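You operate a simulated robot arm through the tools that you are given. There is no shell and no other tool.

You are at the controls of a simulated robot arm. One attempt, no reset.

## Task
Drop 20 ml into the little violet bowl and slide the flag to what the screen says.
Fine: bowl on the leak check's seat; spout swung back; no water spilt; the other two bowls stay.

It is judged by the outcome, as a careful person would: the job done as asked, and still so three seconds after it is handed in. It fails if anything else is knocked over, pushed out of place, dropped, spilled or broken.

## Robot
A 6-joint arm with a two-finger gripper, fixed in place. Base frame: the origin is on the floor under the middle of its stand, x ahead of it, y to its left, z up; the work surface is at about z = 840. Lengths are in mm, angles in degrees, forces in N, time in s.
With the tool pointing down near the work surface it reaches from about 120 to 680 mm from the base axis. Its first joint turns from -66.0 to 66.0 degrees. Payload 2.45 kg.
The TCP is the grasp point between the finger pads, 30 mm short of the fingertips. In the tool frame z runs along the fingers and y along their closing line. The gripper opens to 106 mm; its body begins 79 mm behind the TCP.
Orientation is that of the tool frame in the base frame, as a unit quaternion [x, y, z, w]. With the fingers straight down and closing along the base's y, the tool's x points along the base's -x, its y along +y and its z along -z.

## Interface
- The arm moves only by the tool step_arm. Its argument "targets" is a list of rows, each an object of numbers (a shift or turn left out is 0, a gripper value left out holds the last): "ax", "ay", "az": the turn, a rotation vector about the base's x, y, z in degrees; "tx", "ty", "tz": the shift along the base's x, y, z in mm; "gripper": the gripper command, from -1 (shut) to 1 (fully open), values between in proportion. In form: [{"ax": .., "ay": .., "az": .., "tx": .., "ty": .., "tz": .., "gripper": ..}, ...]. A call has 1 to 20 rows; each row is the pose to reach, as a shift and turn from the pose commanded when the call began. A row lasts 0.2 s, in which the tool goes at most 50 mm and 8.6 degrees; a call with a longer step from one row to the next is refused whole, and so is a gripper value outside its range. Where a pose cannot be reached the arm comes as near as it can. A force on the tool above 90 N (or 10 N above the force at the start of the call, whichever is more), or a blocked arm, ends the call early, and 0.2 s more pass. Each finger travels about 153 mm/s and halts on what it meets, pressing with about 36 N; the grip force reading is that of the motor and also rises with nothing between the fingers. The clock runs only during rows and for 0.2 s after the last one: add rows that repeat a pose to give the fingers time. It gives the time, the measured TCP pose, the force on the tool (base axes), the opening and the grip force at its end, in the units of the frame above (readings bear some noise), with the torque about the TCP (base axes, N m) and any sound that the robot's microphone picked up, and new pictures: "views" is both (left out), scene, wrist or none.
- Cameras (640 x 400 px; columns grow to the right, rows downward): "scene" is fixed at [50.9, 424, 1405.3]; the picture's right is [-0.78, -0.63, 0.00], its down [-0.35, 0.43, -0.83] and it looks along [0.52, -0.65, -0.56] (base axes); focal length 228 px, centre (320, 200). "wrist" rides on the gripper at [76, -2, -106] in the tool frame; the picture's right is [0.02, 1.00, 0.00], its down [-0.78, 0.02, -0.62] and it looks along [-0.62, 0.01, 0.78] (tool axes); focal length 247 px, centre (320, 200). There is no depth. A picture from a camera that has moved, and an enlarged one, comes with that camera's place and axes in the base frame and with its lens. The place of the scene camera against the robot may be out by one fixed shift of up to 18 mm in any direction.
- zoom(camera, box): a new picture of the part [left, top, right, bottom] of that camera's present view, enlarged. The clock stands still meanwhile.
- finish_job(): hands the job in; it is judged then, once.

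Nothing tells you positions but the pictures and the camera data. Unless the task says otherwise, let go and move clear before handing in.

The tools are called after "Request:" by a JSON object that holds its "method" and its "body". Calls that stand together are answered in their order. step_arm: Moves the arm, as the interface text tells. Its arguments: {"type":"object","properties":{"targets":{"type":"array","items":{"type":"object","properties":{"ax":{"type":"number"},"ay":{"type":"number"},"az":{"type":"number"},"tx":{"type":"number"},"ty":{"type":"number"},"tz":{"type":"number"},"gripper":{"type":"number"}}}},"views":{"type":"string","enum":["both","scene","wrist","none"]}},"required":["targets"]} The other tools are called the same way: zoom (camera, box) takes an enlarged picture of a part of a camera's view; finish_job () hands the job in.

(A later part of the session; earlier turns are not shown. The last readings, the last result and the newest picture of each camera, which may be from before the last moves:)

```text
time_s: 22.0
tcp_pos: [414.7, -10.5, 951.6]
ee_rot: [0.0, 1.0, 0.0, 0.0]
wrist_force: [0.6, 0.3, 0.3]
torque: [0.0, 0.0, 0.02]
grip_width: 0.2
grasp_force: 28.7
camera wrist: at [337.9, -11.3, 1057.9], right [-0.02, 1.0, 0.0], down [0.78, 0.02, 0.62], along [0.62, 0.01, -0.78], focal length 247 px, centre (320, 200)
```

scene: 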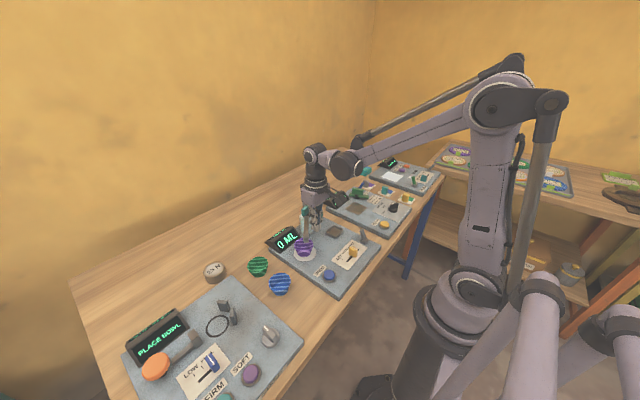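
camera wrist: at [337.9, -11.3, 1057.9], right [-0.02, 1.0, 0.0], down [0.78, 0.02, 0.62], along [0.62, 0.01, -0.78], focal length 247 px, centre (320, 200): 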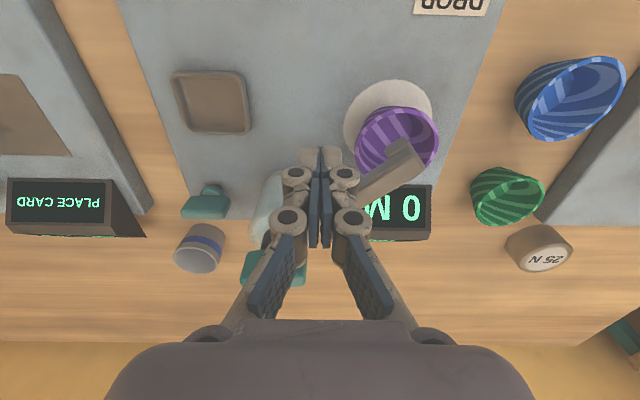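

Request:
{"method": "zoom", "body": {"camera": "wrist", "box": [310, 70, 470, 190]}}

Request:
{"method": "zoom", "body": {"camera": "scene", "box": [265, 190, 375, 280]}}

```text
3.33 times, centred on (390, 130) of wrist
camera zoom: at [337.9, -11.3, 1057.9], right [-0.02, 1.0, 0.0], down [0.78, 0.02, 0.62], along [0.62, 0.01, -0.78], focal length 823 px, centre (87, 433)
```

zoom: 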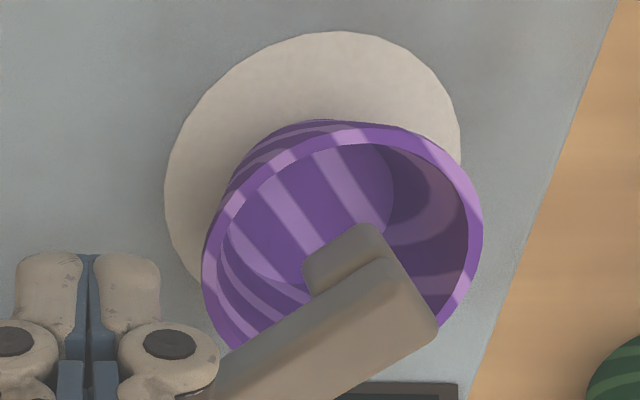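

```text
4.44 times, centred on (320, 235) of scene
camera zoom: at [50.9, 424.0, 1405.3], right [-0.78, -0.63, 0.0], down [-0.35, 0.43, -0.83], along [0.52, -0.65, -0.56], focal length 1014 px, centre (320, 44)
```

zoom: 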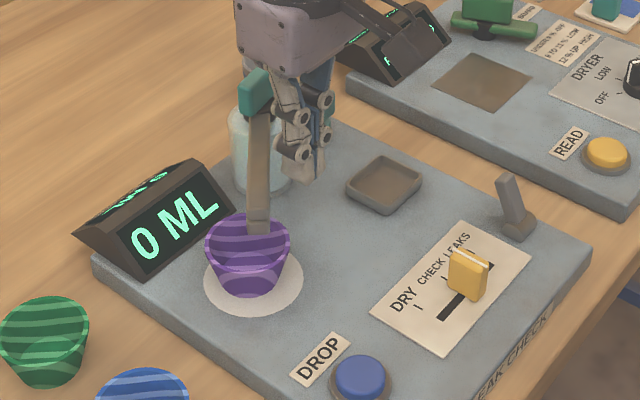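

The spout tip is now over the violet bowl, within about 4 mm of its centre. One small extra nudge, then I back off and rise to check.

Request:
{"method": "step_arm", "body": {"targets": [{"tx": 1.2, "ty": 1}, {"tx": 1.2, "ty": 1}, {"tx": -6, "ty": -6}, {"tx": -12, "ty": -14}, {"tx": -12, "ty": -14, "tz": 25}, {"tx": -12, "ty": -14, "tz": 60}, {"tx": -12, "ty": -14, "tz": 100}], "views": "both"}}

```text
time_s: 23.6
tcp_pos: [402.8, -25.1, 1051.7]
ee_rot: [0.0, 1.0, -0.001, 0.0]
wrist_force: [0.2, 0.2, -0.4]
torque: [0.0, -0.01, -0.01]
grip_width: 0.0
grasp_force: 28.0
camera wrist: at [327.2, -26.1, 1157.1], right [-0.02, 1.0, 0.0], down [0.78, 0.02, 0.62], along [0.62, 0.01, -0.78], focal length 247 px, centre (320, 200)
```

scene: 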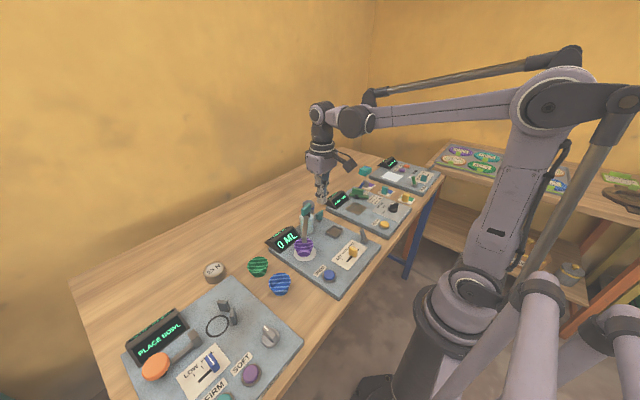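
wrist: 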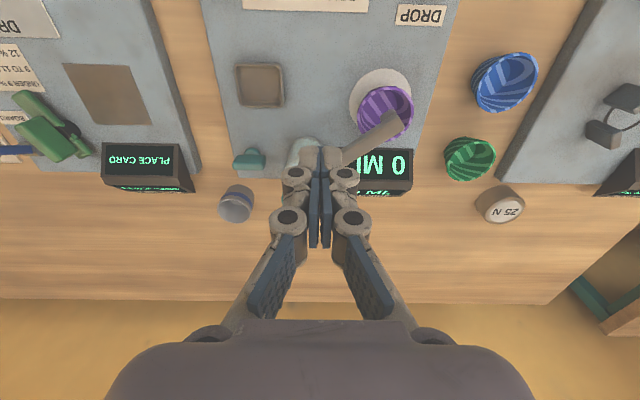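

Request:
{"method": "zoom", "body": {"camera": "wrist", "box": [300, 50, 450, 200]}}

Request:
{"method": "zoom", "body": {"camera": "scene", "box": [265, 190, 375, 280]}}

```text
2.67 times, centred on (375, 125) of wrist
camera zoom: at [327.2, -26.1, 1157.1], right [-0.02, 1.0, 0.0], down [0.78, 0.02, 0.62], along [0.62, 0.01, -0.78], focal length 659 px, centre (173, 400)
```

zoom: 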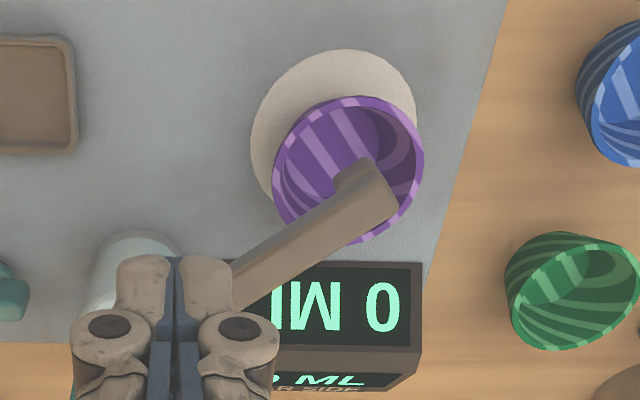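

```text
4.44 times, centred on (320, 235) of scene
camera zoom: at [50.8, 424.0, 1405.3], right [-0.78, -0.63, 0.0], down [-0.35, 0.43, -0.83], along [0.52, -0.65, -0.56], focal length 1014 px, centre (320, 44)
```

zoom: 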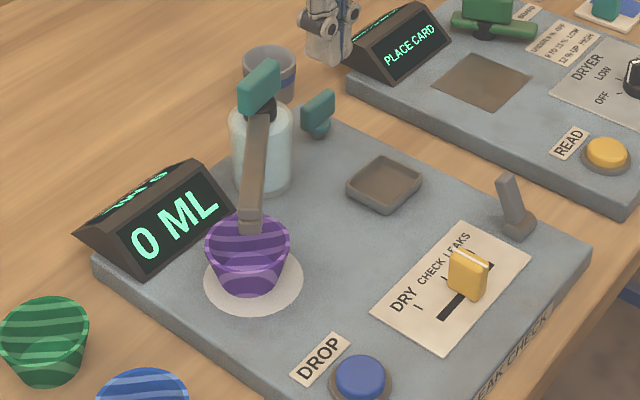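

The spout now points at 129°, with its outlet right over the disc and bowl centre. Next: above the DROP button at about (298, 71).

Request:
{"method": "step_arm", "body": {"targets": [{"tx": -25, "ty": 23}, {"tx": -50, "ty": 46}, {"tx": -75, "ty": 70}, {"tx": -104, "ty": 96}, {"tx": -104, "ty": 96, "tz": -40}, {"tx": -104, "ty": 96, "tz": -80}, {"tx": -104, "ty": 96, "tz": -100}, {"tx": -104, "ty": 96, "tz": -100}], "views": "both"}}

```text
time_s: 25.4
tcp_pos: [298.9, 72.6, 950.9]
ee_rot: [0.0, 1.0, 0.0, 0.0]
wrist_force: [0.4, 0.4, -0.3]
torque: [-0.03, 0.0, -0.02]
grip_width: 0.1
grasp_force: 28.6
camera wrist: at [223.0, 71.3, 1057.1], right [-0.02, 1.0, 0.0], down [0.78, 0.02, 0.62], along [0.62, 0.01, -0.78], focal length 247 px, centre (320, 200)
```

scene: 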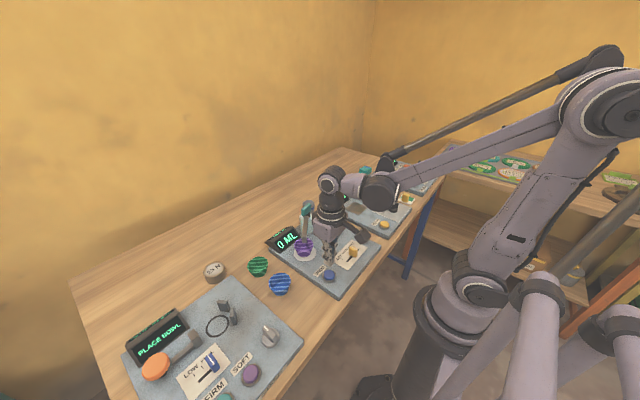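
wrist: 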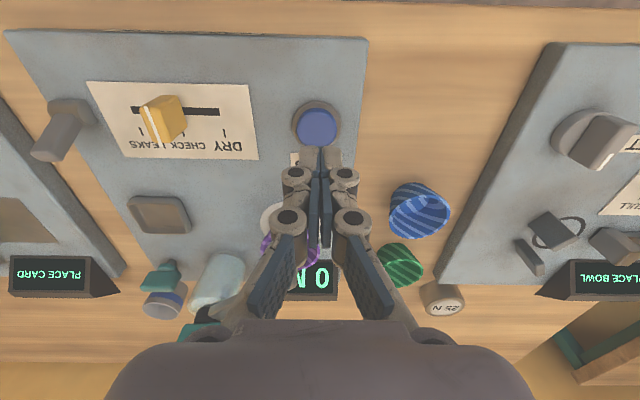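

The fingertip is lined up with the button within a couple of mm. Lowering close, then pressing in small steps.

Request:
{"method": "step_arm", "body": {"targets": [{"tx": -1, "ty": -1.5, "tz": -15}, {"tx": -1, "ty": -1.5, "tz": -28}, {"tx": -1, "ty": -1.5, "tz": -36}, {"tx": -1, "ty": -1.5, "tz": -36}], "views": "both"}}

```text
time_s: 26.4
tcp_pos: [297.5, 70.9, 915.1]
ee_rot: [0.0, 1.0, 0.0, 0.0]
wrist_force: [-0.1, -1.0, -0.4]
torque: [0.01, -0.04, -0.02]
grip_width: 0.0
grasp_force: 29.3
camera wrist: at [221.7, 69.0, 1020.8], right [-0.02, 1.0, 0.0], down [0.78, 0.02, 0.62], along [0.62, 0.01, -0.78], focal length 247 px, centre (320, 200)
```

scene: 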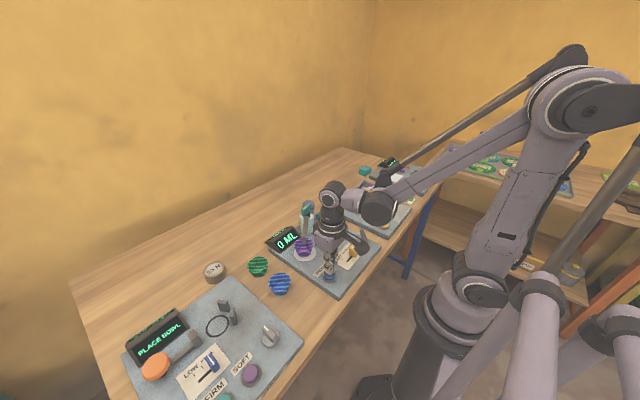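
wrist: 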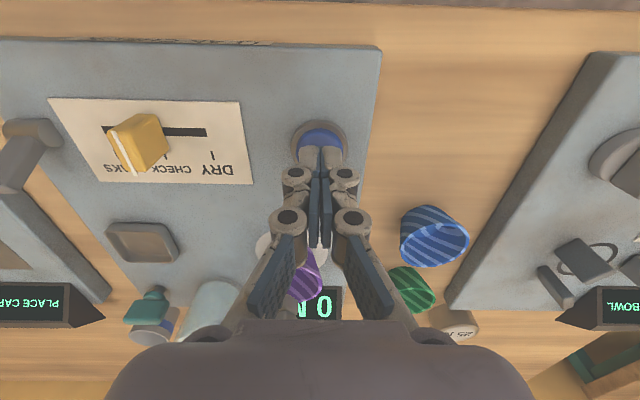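

Fingertips are about 10 mm above the button. Finding contact in small steps.

Request:
{"method": "step_arm", "body": {"targets": [{"tz": -3}, {"tz": -5}], "views": "none"}}

Request:
{"method": "step_arm", "body": {"targets": [{"tz": -2}], "views": "none"}}

Request:
{"method": "step_arm", "body": {"targets": [{"tz": -1}], "views": "scene"}}

```text
time_s: 27.0
tcp_pos: [296.8, 71.6, 910.1]
ee_rot: [0.0, 1.0, 0.001, -0.001]
wrist_force: [0.3, -0.2, -0.9]
torque: [-0.03, 0.01, 0.0]
grip_width: 0.0
grasp_force: 29.1
```

```text
time_s: 27.4
tcp_pos: [297.8, 70.3, 906.9]
ee_rot: [0.0, 1.0, 0.0, 0.0]
wrist_force: [0.6, 0.0, -0.1]
torque: [-0.02, -0.01, -0.03]
grip_width: 0.0
grasp_force: 28.3
```

```text
time_s: 27.8
tcp_pos: [297.1, 70.6, 907.0]
ee_rot: [0.0, 1.0, 0.0, 0.0]
wrist_force: [0.5, -0.3, -0.2]
torque: [-0.01, 0.02, 0.0]
grip_width: 0.3
grasp_force: 28.8
```

scene: 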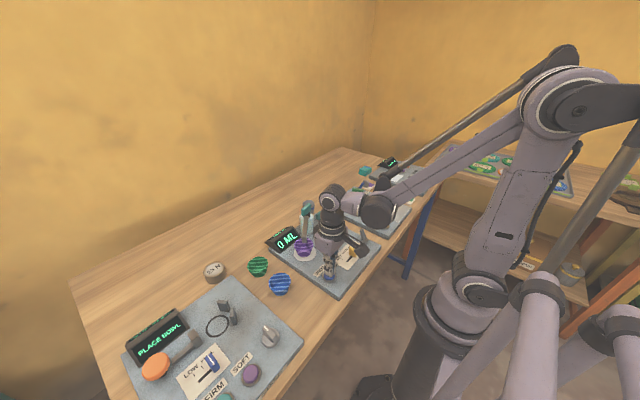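

No contact yet at tip z≈877; continuing 1 mm at a time.

Request:
{"method": "step_arm", "body": {"targets": [{"tz": -1}], "views": "none"}}

Request:
{"method": "step_arm", "body": {"targets": [{"tz": -1}], "views": "none"}}

Request:
{"method": "step_arm", "body": {"targets": [{"tz": -1}], "views": "scene"}}

```text
time_s: 28.2
tcp_pos: [295.9, 70.2, 907.0]
ee_rot: [0.0, 1.0, -0.001, 0.001]
wrist_force: [-0.8, -0.3, 0.0]
torque: [-0.03, 0.06, -0.03]
grip_width: 0.0
grasp_force: 28.4
```

```text
time_s: 28.6
tcp_pos: [296.1, 70.2, 906.2]
ee_rot: [0.0, 1.0, 0.0, 0.0]
wrist_force: [0.6, 0.1, 0.6]
torque: [-0.01, -0.01, 0.05]
grip_width: 0.2
grasp_force: 28.7
```

```text
time_s: 29.0
tcp_pos: [297.2, 69.9, 906.0]
ee_rot: [0.0, 1.0, 0.001, 0.001]
wrist_force: [-0.3, 0.3, 0.3]
torque: [0.0, 0.0, 0.02]
grip_width: 0.0
grasp_force: 29.1
```

scene: 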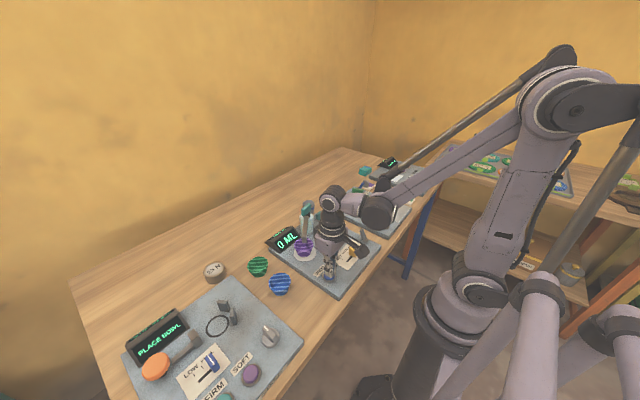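

Request:
{"method": "step_arm", "body": {"targets": [{"tz": -1}], "views": "none"}}

Request:
{"method": "step_arm", "body": {"targets": [{"tz": -1}], "views": "none"}}

Request:
{"method": "step_arm", "body": {"targets": [{"tz": -1}], "views": "scene"}}

```text
time_s: 29.4
tcp_pos: [296.4, 71.1, 904.6]
ee_rot: [0.0, 1.0, 0.0, 0.0]
wrist_force: [0.5, 0.2, 0.3]
torque: [0.01, 0.05, 0.02]
grip_width: 0.0
grasp_force: 28.6
```

```text
time_s: 29.8
tcp_pos: [297.3, 70.6, 903.1]
ee_rot: [-0.001, 1.0, 0.0, 0.0]
wrist_force: [0.0, 0.2, -1.1]
torque: [-0.02, 0.02, -0.04]
grip_width: 0.0
grasp_force: 28.9
```

```text
time_s: 30.2
tcp_pos: [297.2, 69.9, 902.2]
ee_rot: [-0.001, 1.0, 0.0, 0.0]
wrist_force: [-0.3, -0.7, 1.3]
torque: [0.01, -0.01, 0.0]
grip_width: 5.9
grasp_force: 28.5
```

scene: 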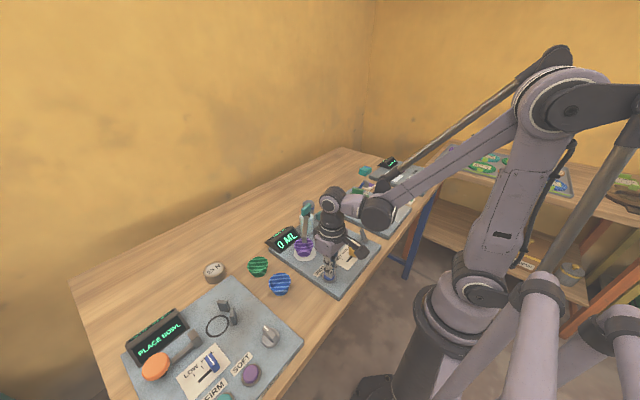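

Request:
{"method": "zoom", "body": {"camera": "wrist", "box": [220, 80, 420, 205]}}

Request:
{"method": "zoom", "body": {"camera": "scene", "box": [265, 210, 375, 300]}}

```text
3.20 times, centred on (320, 142) of wrist
camera zoom: at [221.1, 68.8, 1007.4], right [-0.02, 1.0, 0.0], down [0.78, 0.02, 0.62], along [0.62, 0.01, -0.78], focal length 790 px, centre (320, 384)
```

zoom: 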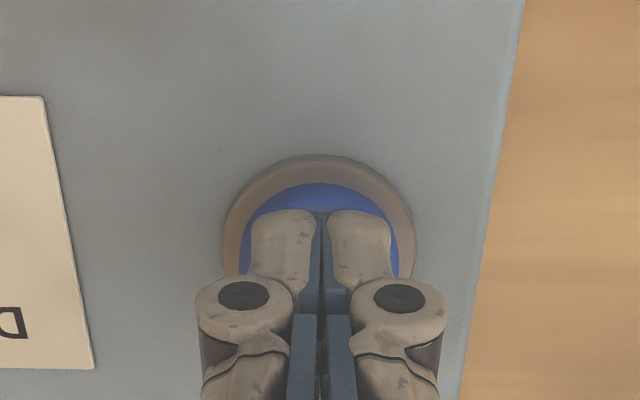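

```text
4.44 times, centred on (320, 255) of scene
camera zoom: at [50.9, 424.0, 1405.3], right [-0.78, -0.63, 0.0], down [-0.35, 0.43, -0.83], along [0.52, -0.65, -0.56], focal length 1014 px, centre (320, -44)
```

zoom: 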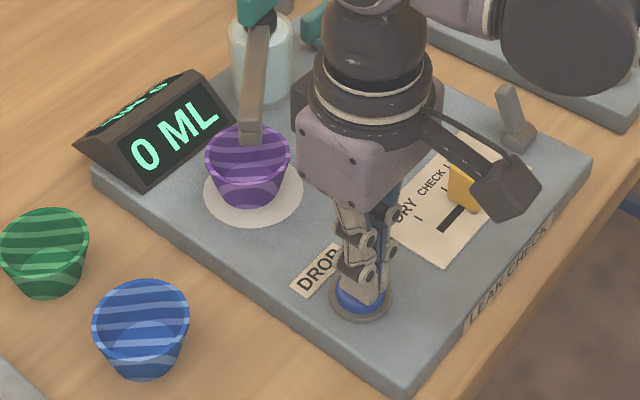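

The fingertips just reached the button. Pressing a little further, with release in the same call.

Request:
{"method": "step_arm", "body": {"targets": [{"tz": -1.5}, {"tz": -3}, {"tz": 2}], "views": "scene"}}

Request:
{"method": "zoom", "body": {"camera": "scene", "box": [265, 210, 375, 300]}}

```text
time_s: 31.0
tcp_pos: [296.5, 68.9, 903.4]
ee_rot: [0.0, 1.0, -0.001, 0.0]
wrist_force: [-0.2, 0.3, 0.3]
torque: [-0.01, 0.04, 0.01]
grip_width: 0.0
grasp_force: 28.3
heard: click
```

scene: 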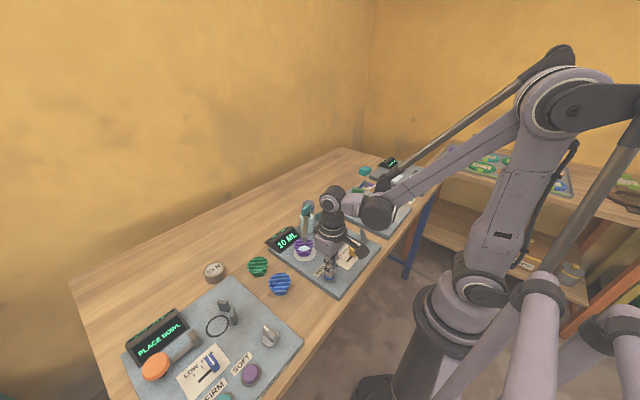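

```text
4.44 times, centred on (320, 255) of scene
camera zoom: at [50.9, 424.0, 1405.3], right [-0.78, -0.63, 0.0], down [-0.35, 0.43, -0.83], along [0.52, -0.65, -0.56], focal length 1014 px, centre (320, -44)
```

zoom: 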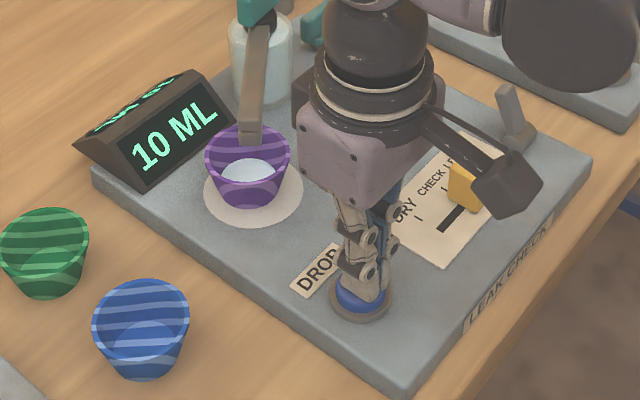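

One click gave 10 ML, and water is in the bowl. I wait a moment to see whether the reading settles at 10.

Request:
{"method": "step_arm", "body": {"targets": [{"tz": 4}, {"tz": 4}, {"tz": 4}], "views": "scene"}}

Request:
{"method": "zoom", "body": {"camera": "scene", "box": [265, 210, 375, 300]}}

```text
time_s: 31.8
tcp_pos: [296.4, 70.2, 907.4]
ee_rot: [0.0, 1.0, 0.0, 0.0]
wrist_force: [-0.3, -0.1, -0.4]
torque: [-0.02, -0.02, 0.01]
grip_width: 0.0
grasp_force: 28.8
```

scene: 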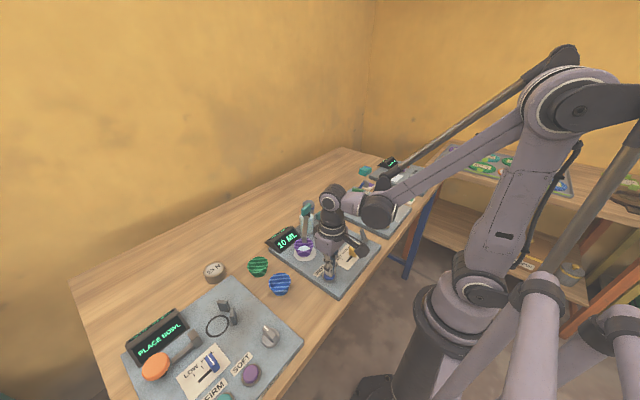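

```text
4.44 times, centred on (320, 255) of scene
camera zoom: at [50.9, 424.0, 1405.3], right [-0.78, -0.63, 0.0], down [-0.35, 0.43, -0.83], along [0.52, -0.65, -0.56], focal length 1014 px, centre (320, -44)
```

zoom: 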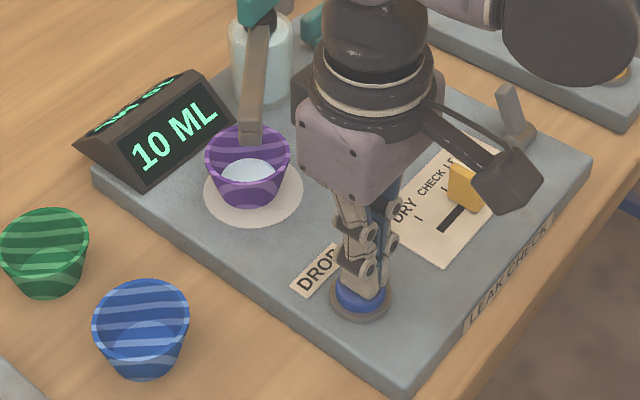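

It settled at 10 ML. One more identical press.

Request:
{"method": "step_arm", "body": {"targets": [{"tz": -4}, {"tz": -6}, {"tz": -7.5}, {"tz": -9}, {"tz": -4}, {"tz": 4}], "views": "scene"}}

Request:
{"method": "zoom", "body": {"camera": "scene", "box": [265, 210, 375, 300]}}

```text
time_s: 33.2
tcp_pos: [296.5, 69.4, 911.0]
ee_rot: [0.0, 1.0, 0.0, 0.0]
wrist_force: [0.2, 0.7, -0.1]
torque: [0.02, -0.01, -0.02]
grip_width: 0.1
grasp_force: 28.5
heard: click
```

scene: 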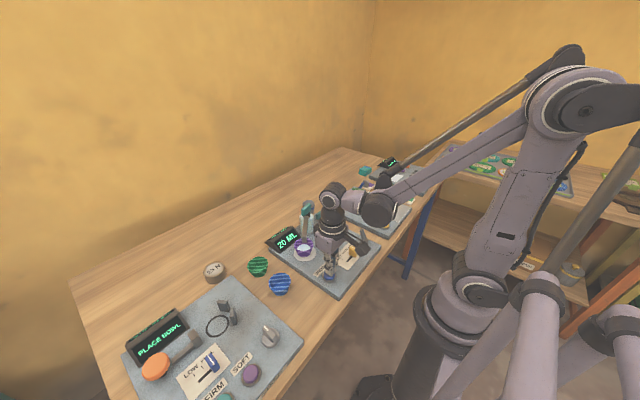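

```text
4.44 times, centred on (320, 255) of scene
camera zoom: at [50.8, 424.0, 1405.3], right [-0.78, -0.63, 0.0], down [-0.35, 0.43, -0.83], along [0.52, -0.65, -0.56], focal length 1014 px, centre (320, -44)
```

zoom: 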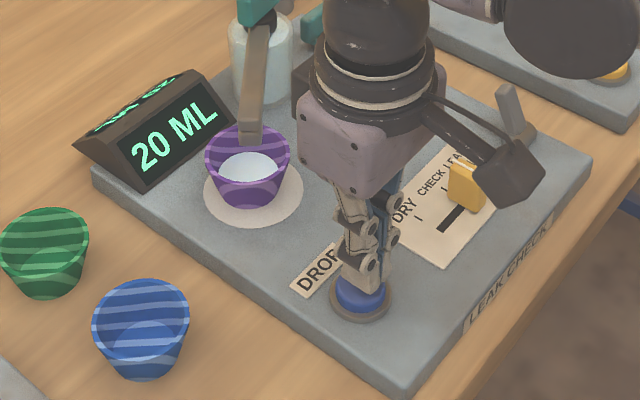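

The screen reads 20 ML. I rise clear and wait to see what the screen says.

Request:
{"method": "step_arm", "body": {"targets": [{"tz": 30}, {"tz": 70}, {"tz": 110}, {"tz": 139}, {"tz": 139}, {"tz": 139}, {"tz": 139}, {"tz": 139}], "views": "both"}}

Request:
{"method": "zoom", "body": {"camera": "scene", "box": [255, 200, 375, 300]}}

```text
time_s: 35.0
tcp_pos: [293.9, 68.9, 1051.2]
ee_rot: [0.0, 1.0, 0.0, 0.0]
wrist_force: [0.9, -0.5, 0.8]
torque: [0.01, -0.01, -0.01]
grip_width: 0.0
grasp_force: 28.7
camera wrist: at [219.3, 68.2, 1157.1], right [-0.02, 1.0, 0.0], down [0.78, 0.02, 0.62], along [0.62, 0.01, -0.78], focal length 247 px, centre (320, 200)
```

scene: 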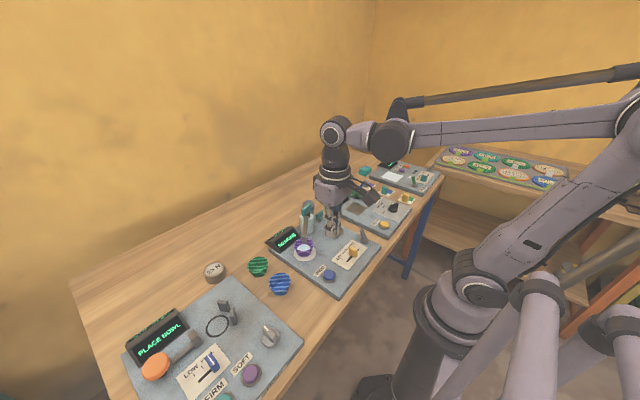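
wrist: 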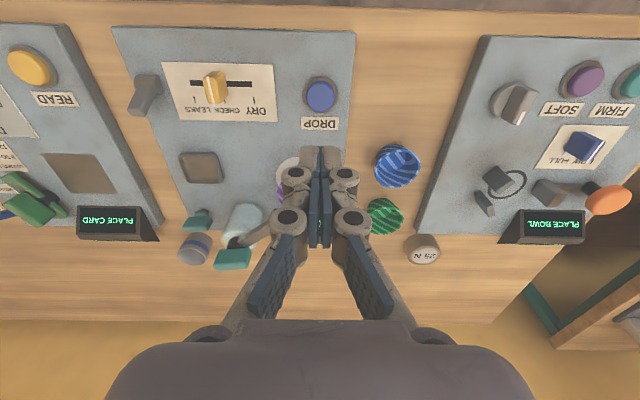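

```text
4.00 times, centred on (315, 250) of scene
camera zoom: at [50.9, 424.0, 1405.3], right [-0.78, -0.63, 0.0], down [-0.35, 0.43, -0.83], along [0.52, -0.65, -0.56], focal length 912 px, centre (340, 0)
```

zoom: 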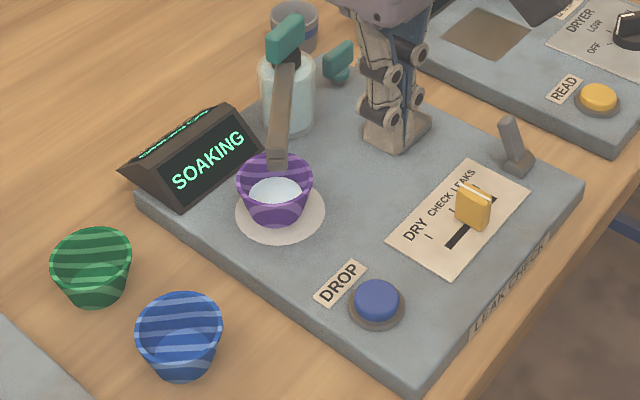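

The screen says SOAKING, so I must wait for its verdict. Meanwhile I move at height to the far side of the spout, keeping clear.

Request:
{"method": "step_arm", "body": {"targets": [{"tx": 35, "ty": -7}, {"tx": 75, "ty": -15}, {"tx": 115, "ty": -23}, {"tx": 150, "ty": -30}, {"tx": 167, "ty": -32}, {"tx": 167, "ty": -32}, {"tx": 167, "ty": -32}, {"tx": 167, "ty": -32}, {"tx": 167, "ty": -32}, {"tx": 167, "ty": -32}, {"tx": 167, "ty": -32}, {"tx": 167, "ty": -32}], "views": "both"}}

Request:
{"method": "zoom", "body": {"camera": "scene", "box": [255, 200, 375, 300]}}

Request:
{"method": "zoom", "body": {"camera": "wrist", "box": [180, 40, 420, 190]}}

```text
time_s: 37.6
tcp_pos: [464.9, 38.3, 1050.5]
ee_rot: [0.0, 1.0, 0.0, 0.001]
wrist_force: [-0.1, -0.6, -0.2]
torque: [0.02, 0.02, -0.01]
grip_width: 0.0
grasp_force: 29.1
camera wrist: at [388.6, 36.3, 1155.5], right [-0.02, 1.0, 0.0], down [0.78, 0.02, 0.62], along [0.62, 0.01, -0.78], focal length 247 px, centre (320, 200)
```

scene: 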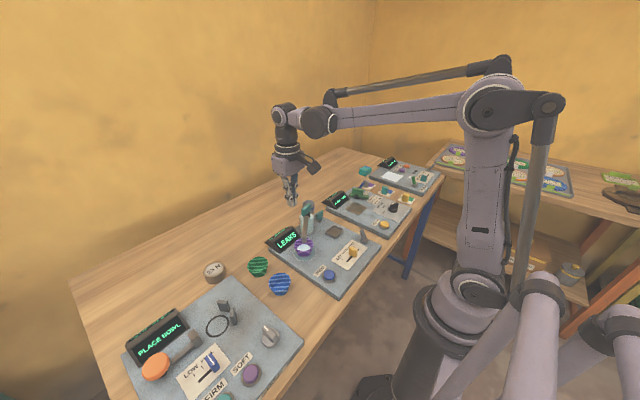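
wrist: 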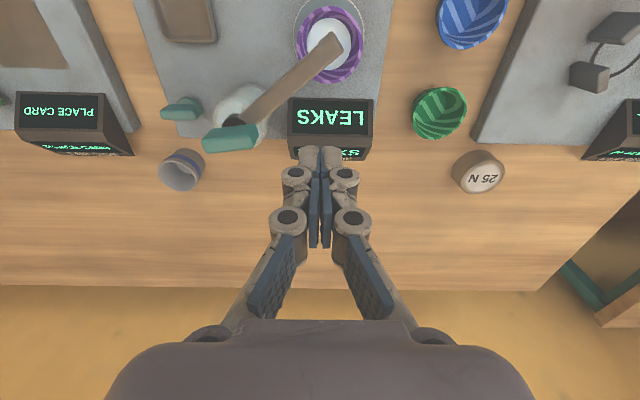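

```text
4.00 times, centred on (315, 250) of scene
camera zoom: at [50.9, 424.0, 1405.3], right [-0.78, -0.63, 0.0], down [-0.35, 0.43, -0.83], along [0.52, -0.65, -0.56], focal length 912 px, centre (340, 0)
```

zoom: 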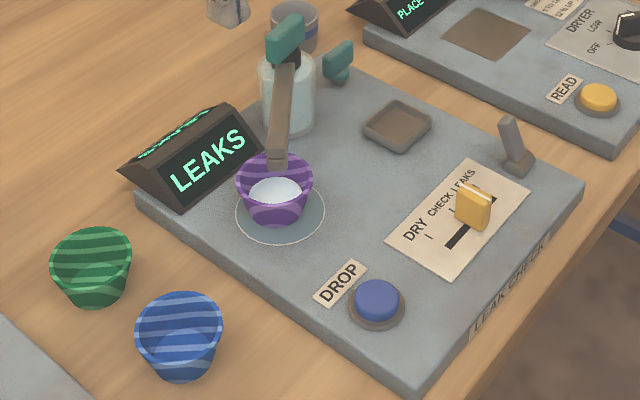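

```text
2.67 times, centred on (300, 115) of wrist
camera zoom: at [388.6, 36.3, 1155.5], right [-0.02, 1.0, 0.0], down [0.78, 0.02, 0.62], along [0.62, 0.01, -0.78], focal length 659 px, centre (373, 427)
```

zoom: 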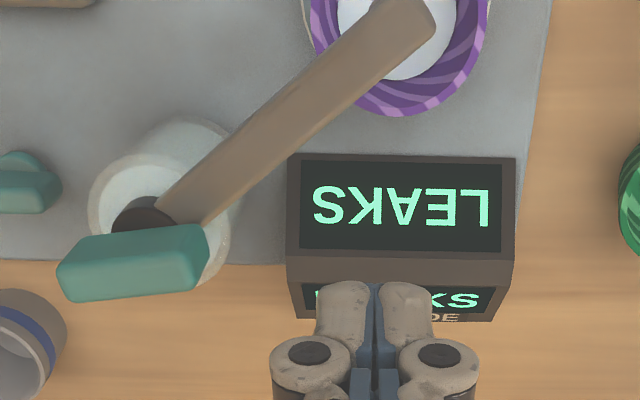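

The verdict is LEAKS. Now I lower the closed fingers on the display side of the spout arm, above the display and bowl heights, to push it back.

Request:
{"method": "step_arm", "body": {"targets": [{"tz": -30}, {"tz": -60}, {"tz": -80}, {"tz": -92}, {"tz": -99}, {"tz": -99}], "views": "both"}}

Request:
{"method": "zoom", "body": {"camera": "scene", "box": [255, 180, 375, 280]}}

```text
time_s: 39.0
tcp_pos: [464.3, 39.3, 951.5]
ee_rot: [0.0, 1.0, 0.0, 0.0]
wrist_force: [0.7, 0.1, 0.0]
torque: [0.03, -0.01, -0.03]
grip_width: 0.0
grasp_force: 28.6
camera wrist: at [387.6, 37.2, 1056.8], right [-0.02, 1.0, 0.0], down [0.78, 0.02, 0.62], along [0.62, 0.01, -0.78], focal length 247 px, centre (320, 200)
```

scene: 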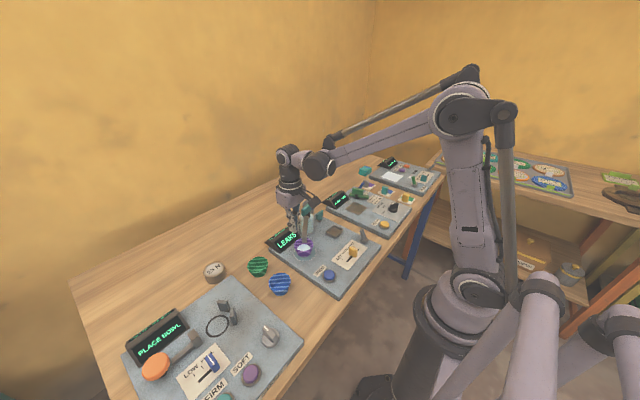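
wrist: 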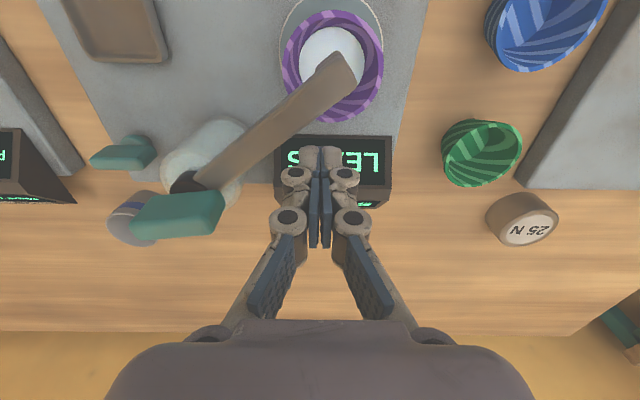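

```text
4.00 times, centred on (315, 230) of scene
camera zoom: at [50.9, 424.0, 1405.3], right [-0.78, -0.63, 0.0], down [-0.35, 0.43, -0.83], along [0.52, -0.65, -0.56], focal length 912 px, centre (340, 80)
```

zoom: 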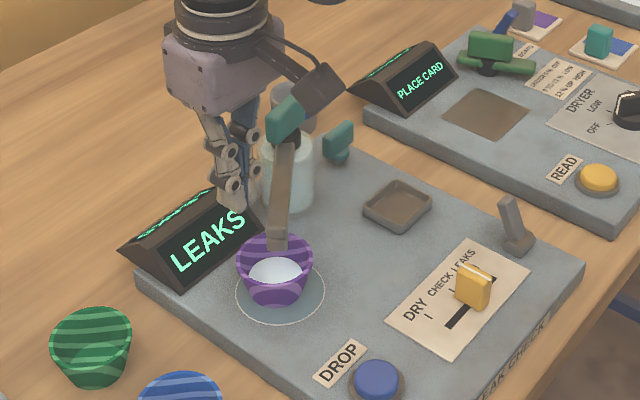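

Fingers are in place with no contact. Sweeping the spout back along its arc, stopping short to check.

Request:
{"method": "step_arm", "body": {"targets": [{"tx": -10.8, "ty": -5}, {"tx": -24, "ty": -11}, {"tx": -35, "ty": -19}, {"tx": -42, "ty": -27}, {"tx": -48, "ty": -36}, {"tx": -53, "ty": -46}, {"tx": -57, "ty": -56}], "views": "both"}}

```text
time_s: 40.6
tcp_pos: [406.4, -18.6, 950.0]
ee_rot: [0.001, 1.0, 0.0, 0.001]
wrist_force: [0.0, -0.1, -0.2]
torque: [0.0, 0.01, -0.03]
grip_width: 0.1
grasp_force: 28.2
camera wrist: at [330.8, -19.4, 1056.6], right [-0.02, 1.0, 0.0], down [0.78, 0.02, 0.62], along [0.62, 0.01, -0.78], focal length 247 px, centre (320, 200)
```

scene: 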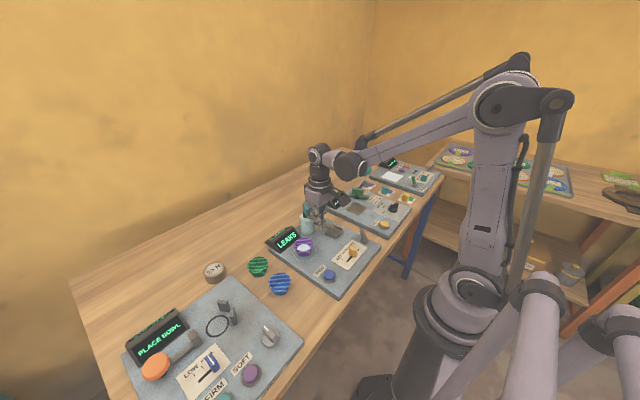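
wrist: 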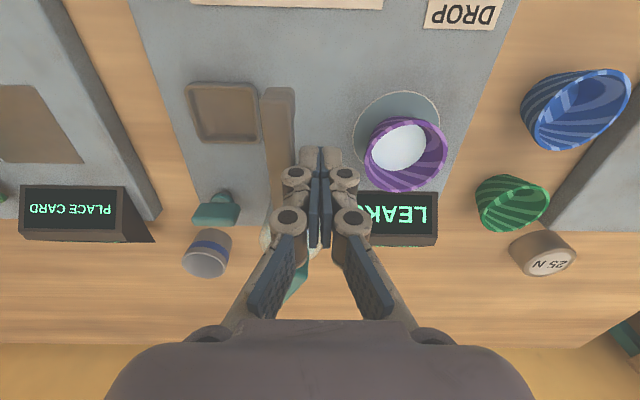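

The spout is about halfway, moving freely, with no dripping seen. Continuing to near its park position over the tray.

Request:
{"method": "step_arm", "body": {"targets": [{"tx": -1.5, "ty": -6}, {"tx": -2.5, "ty": -12}, {"tx": -3.5, "ty": -18}, {"tx": -4, "ty": -24}, {"tx": -4, "ty": -30}], "views": "both"}}

Request:
{"method": "zoom", "body": {"camera": "wrist", "box": [170, 50, 370, 200]}}

```text
time_s: 41.8
tcp_pos: [404.3, -47.5, 951.2]
ee_rot: [0.0, 1.0, 0.0, 0.0]
wrist_force: [0.4, 0.1, -0.1]
torque: [0.0, -0.01, 0.01]
grip_width: 0.2
grasp_force: 28.2
camera wrist: at [326.9, -49.8, 1056.7], right [-0.02, 1.0, 0.0], down [0.78, 0.02, 0.62], along [0.62, 0.01, -0.78], focal length 247 px, centre (320, 200)
```

scene: 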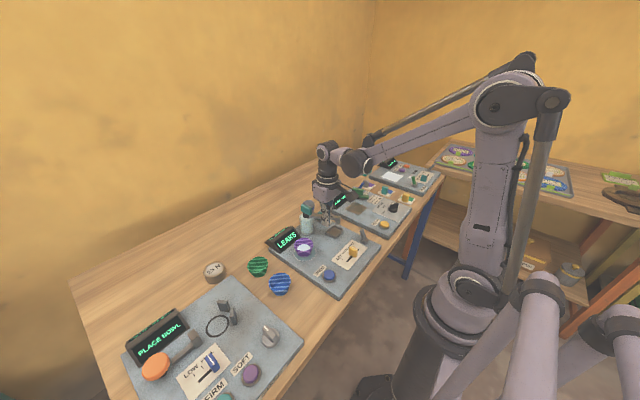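
wrist: 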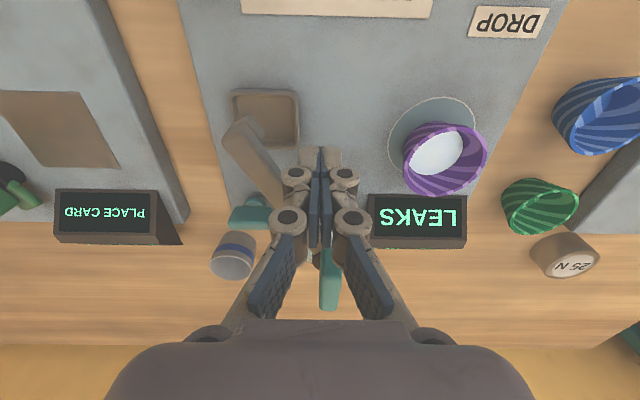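

```text
2.67 times, centred on (270, 125) of wrist
camera zoom: at [326.9, -49.8, 1056.7], right [-0.02, 1.0, 0.0], down [0.78, 0.02, 0.62], along [0.62, 0.01, -0.78], focal length 659 px, centre (453, 400)
```

zoom: 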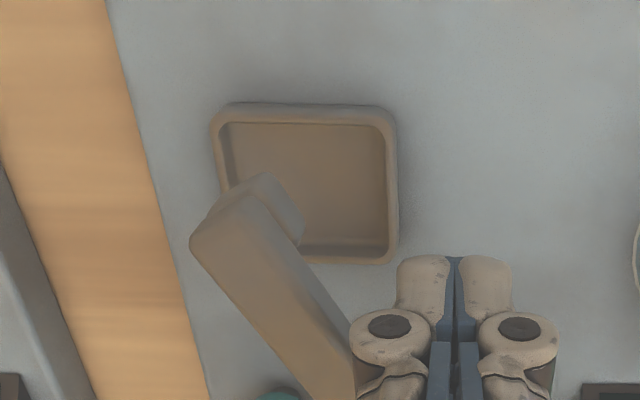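

The spout end is back at about (381, -96), matching where it was parked at the start. Backing off and rising.

Request:
{"method": "step_arm", "body": {"targets": [{"tx": 0, "ty": 6}, {"tx": 0, "ty": 14}, {"tx": 0, "ty": 14, "tz": 30}, {"tx": 0, "ty": 14, "tz": 70}, {"tx": -10, "ty": 14, "tz": 100}], "views": "both"}}

Request:
{"method": "zoom", "body": {"camera": "scene", "box": [255, 190, 375, 290]}}

Request:
{"method": "zoom", "body": {"camera": "wrist", "box": [180, 40, 440, 200]}}

```text
time_s: 43.0
tcp_pos: [391.2, -31.8, 1050.4]
ee_rot: [0.0, 1.0, 0.0, 0.0]
wrist_force: [0.9, 0.4, 0.3]
torque: [0.0, 0.0, -0.02]
grip_width: 0.0
grasp_force: 29.0
camera wrist: at [316.1, -34.5, 1156.0], right [-0.02, 1.0, 0.0], down [0.78, 0.02, 0.62], along [0.62, 0.01, -0.78], focal length 247 px, centre (320, 200)
```

scene: 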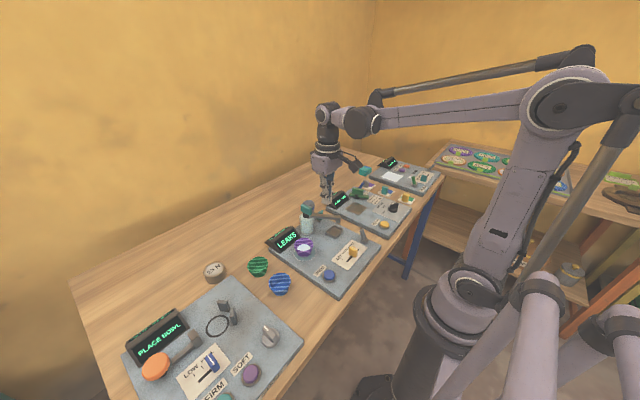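
wrist: 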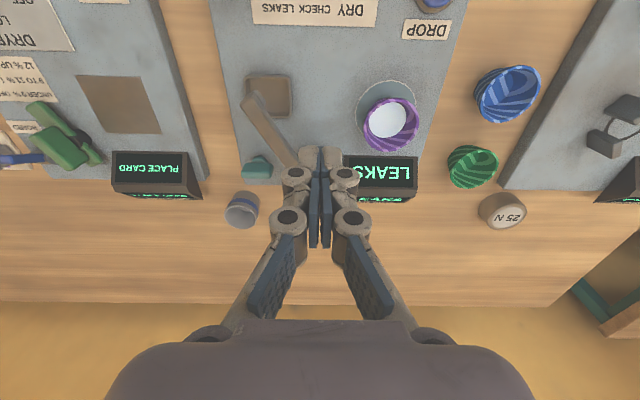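

```text
4.00 times, centred on (315, 240) of scene
camera zoom: at [50.8, 424.0, 1405.3], right [-0.78, -0.63, 0.0], down [-0.35, 0.43, -0.83], along [0.52, -0.65, -0.56], focal length 912 px, centre (340, 40)
```

zoom: 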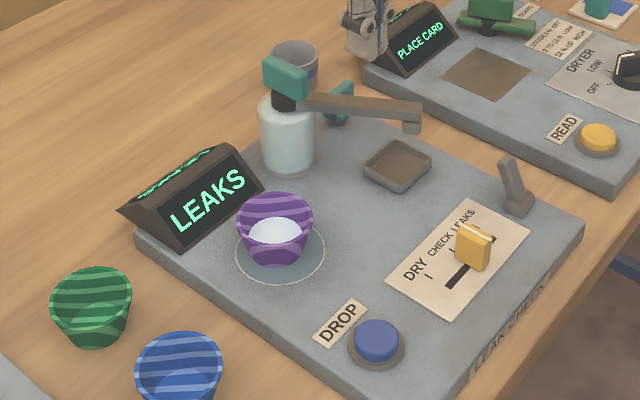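

```text
2.46 times, centred on (310, 120) of wrist
camera zoom: at [316.1, -34.5, 1156.0], right [-0.02, 1.0, 0.0], down [0.78, 0.02, 0.62], along [0.62, 0.01, -0.78], focal length 608 px, centre (345, 397)
```

zoom: 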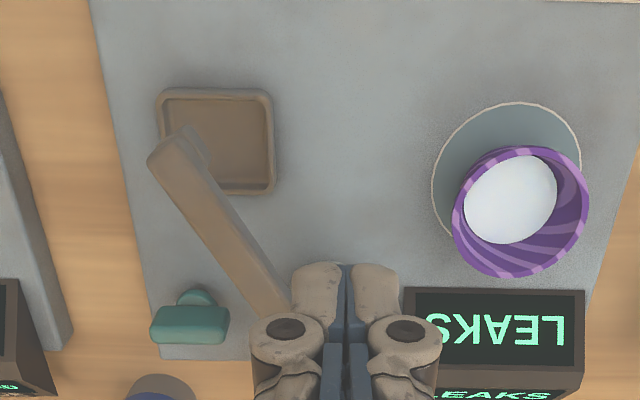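

The spout is back exactly as it was at the start, the bowl sits on the seat, and the screen reads LEAKS. Next I go to the DRY side (+y) of the yellow flag to push it toward LEAKS.

Request:
{"method": "step_arm", "body": {"targets": [{"tx": -30, "ty": 10}, {"tx": -65, "ty": 18}, {"tx": -98, "ty": 27}, {"tx": -98, "ty": 27, "tz": -40}, {"tx": -98, "ty": 27, "tz": -80}, {"tx": -98, "ty": 27, "tz": -105}, {"tx": -98, "ty": 27, "tz": -105}], "views": "both"}}

Request:
{"method": "zoom", "body": {"camera": "wrist", "box": [170, 60, 370, 185]}}

Request:
{"method": "zoom", "body": {"camera": "scene", "box": [305, 210, 385, 290]}}

```text
time_s: 44.6
tcp_pos: [294.9, -4.2, 948.0]
ee_rot: [0.0, 1.0, 0.0, 0.0]
wrist_force: [0.9, 0.1, 0.0]
torque: [0.01, -0.01, 0.0]
grip_width: 0.0
grasp_force: 28.8
camera wrist: at [219.4, -6.8, 1052.4], right [-0.02, 1.0, 0.0], down [0.78, 0.02, 0.62], along [0.62, 0.01, -0.78], focal length 247 px, centre (320, 200)
```

scene: 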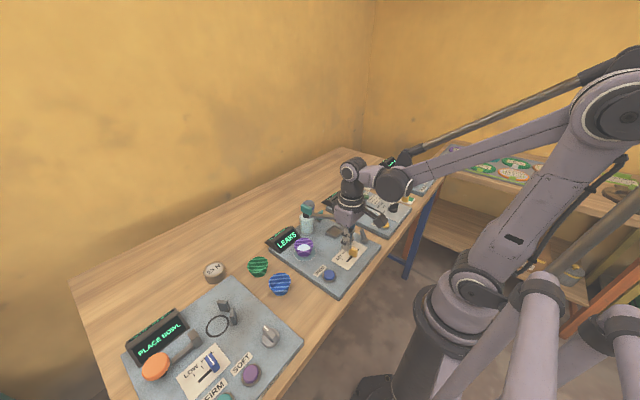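
wrist: 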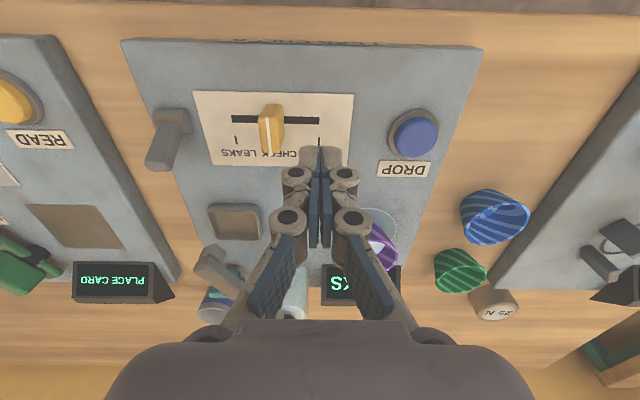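

```text
3.20 times, centred on (270, 122) of wrist
camera zoom: at [219.4, -6.8, 1052.4], right [-0.02, 1.0, 0.0], down [0.78, 0.02, 0.62], along [0.62, 0.01, -0.78], focal length 790 px, centre (480, 448)
```

zoom: 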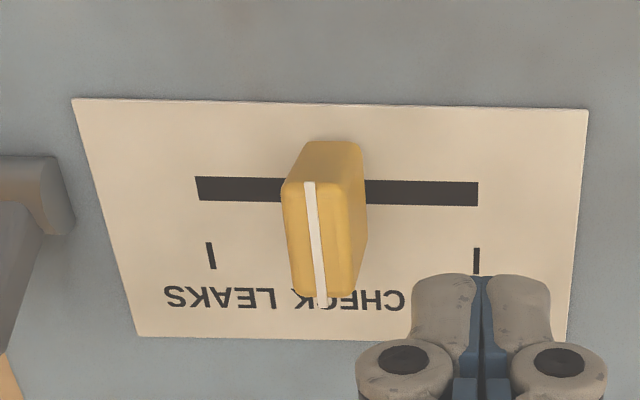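

```text
5.00 times, centred on (345, 250) of scene
camera zoom: at [50.8, 424.0, 1405.3], right [-0.78, -0.63, 0.0], down [-0.35, 0.43, -0.83], along [0.52, -0.65, -0.56], focal length 1141 px, centre (195, -50)
```

zoom: 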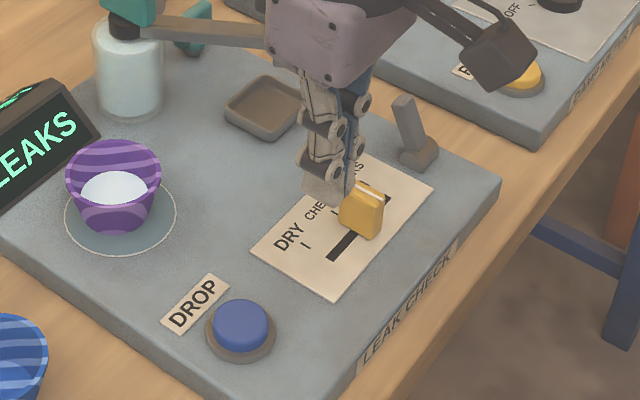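

The flag knob is about 32 mm tall at (291, -40.5); the LEAKS mark is at y≈-74.6, so I push 34 mm in -y. Lowering beside it first.

Request:
{"method": "step_arm", "body": {"targets": [{"tx": -3, "tz": -15}, {"tx": -3, "tz": -30}, {"tx": -3, "tz": -40}, {"tx": -3, "tz": -46}, {"tx": -3, "tz": -46}], "views": "wrist"}}

Request:
{"method": "zoom", "body": {"camera": "wrist", "box": [170, 80, 370, 205]}}

```text
time_s: 45.8
tcp_pos: [291.6, -6.2, 901.0]
ee_rot: [0.0, 1.0, 0.0, 0.0]
wrist_force: [0.5, -0.1, 0.4]
torque: [-0.01, -0.01, -0.03]
grip_width: 0.0
grasp_force: 28.7
camera wrist: at [215.9, -7.7, 1006.7], right [-0.02, 1.0, 0.0], down [0.78, 0.02, 0.62], along [0.62, 0.01, -0.78], focal length 247 px, centre (320, 200)
```

wrist: 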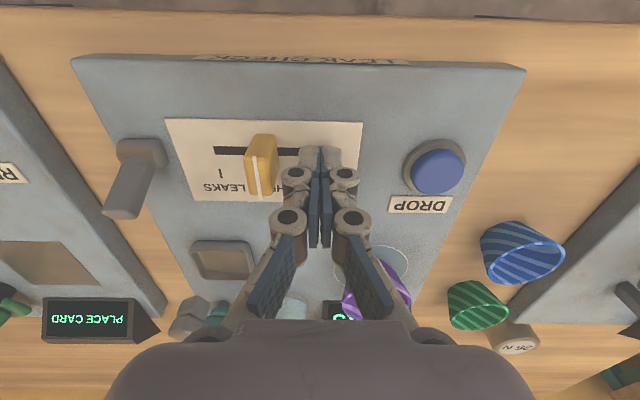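

```text
3.20 times, centred on (270, 142) of wrist
camera zoom: at [215.9, -7.7, 1006.7], right [-0.02, 1.0, 0.0], down [0.78, 0.02, 0.62], along [0.62, 0.01, -0.78], focal length 790 px, centre (480, 384)
```

zoom: 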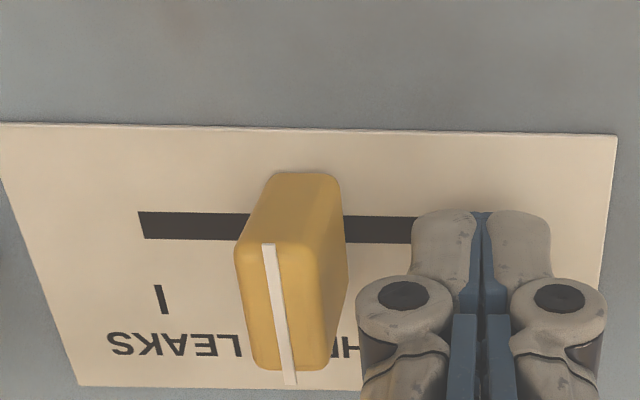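

Fingers are beside the knob. Pushing it partway toward LEAKS, then I'll check.

Request:
{"method": "step_arm", "body": {"targets": [{"ty": -6}, {"ty": -12}, {"ty": -18}, {"ty": -24}, {"ty": -30}, {"ty": -36}, {"ty": -40}], "views": "both"}}

Request:
{"method": "zoom", "body": {"camera": "wrist", "box": [200, 80, 400, 205]}}

```text
time_s: 47.4
tcp_pos: [292.6, -46.8, 900.5]
ee_rot: [-0.001, 1.0, 0.0, 0.0]
wrist_force: [-0.1, 0.4, 0.2]
torque: [0.0, -0.01, -0.03]
grip_width: 0.1
grasp_force: 28.8
camera wrist: at [216.0, -48.2, 1005.8], right [-0.02, 1.0, 0.0], down [0.78, 0.02, 0.62], along [0.62, 0.01, -0.78], focal length 247 px, centre (320, 200)
```

scene: 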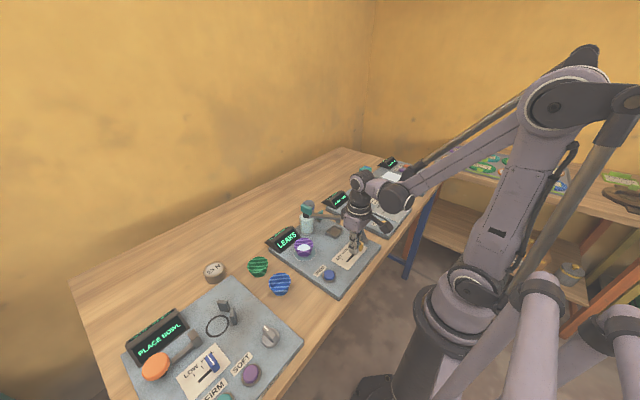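
wrist: 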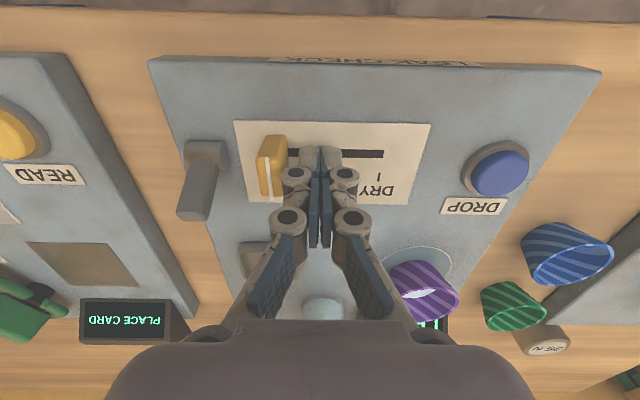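

```text
3.20 times, centred on (300, 142) of wrist
camera zoom: at [216.0, -48.2, 1005.8], right [-0.02, 1.0, 0.0], down [0.78, 0.02, 0.62], along [0.62, 0.01, -0.78], focal length 790 px, centre (384, 384)
```

zoom: 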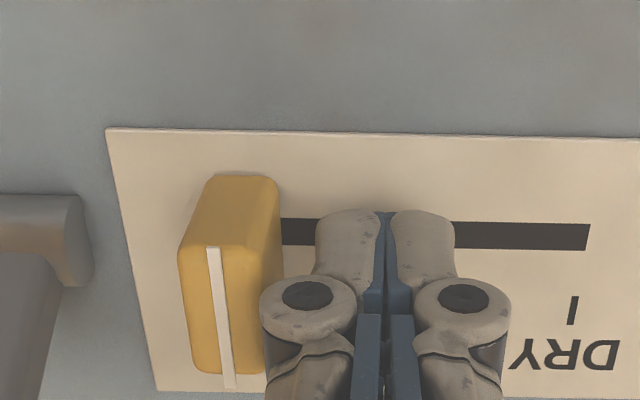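

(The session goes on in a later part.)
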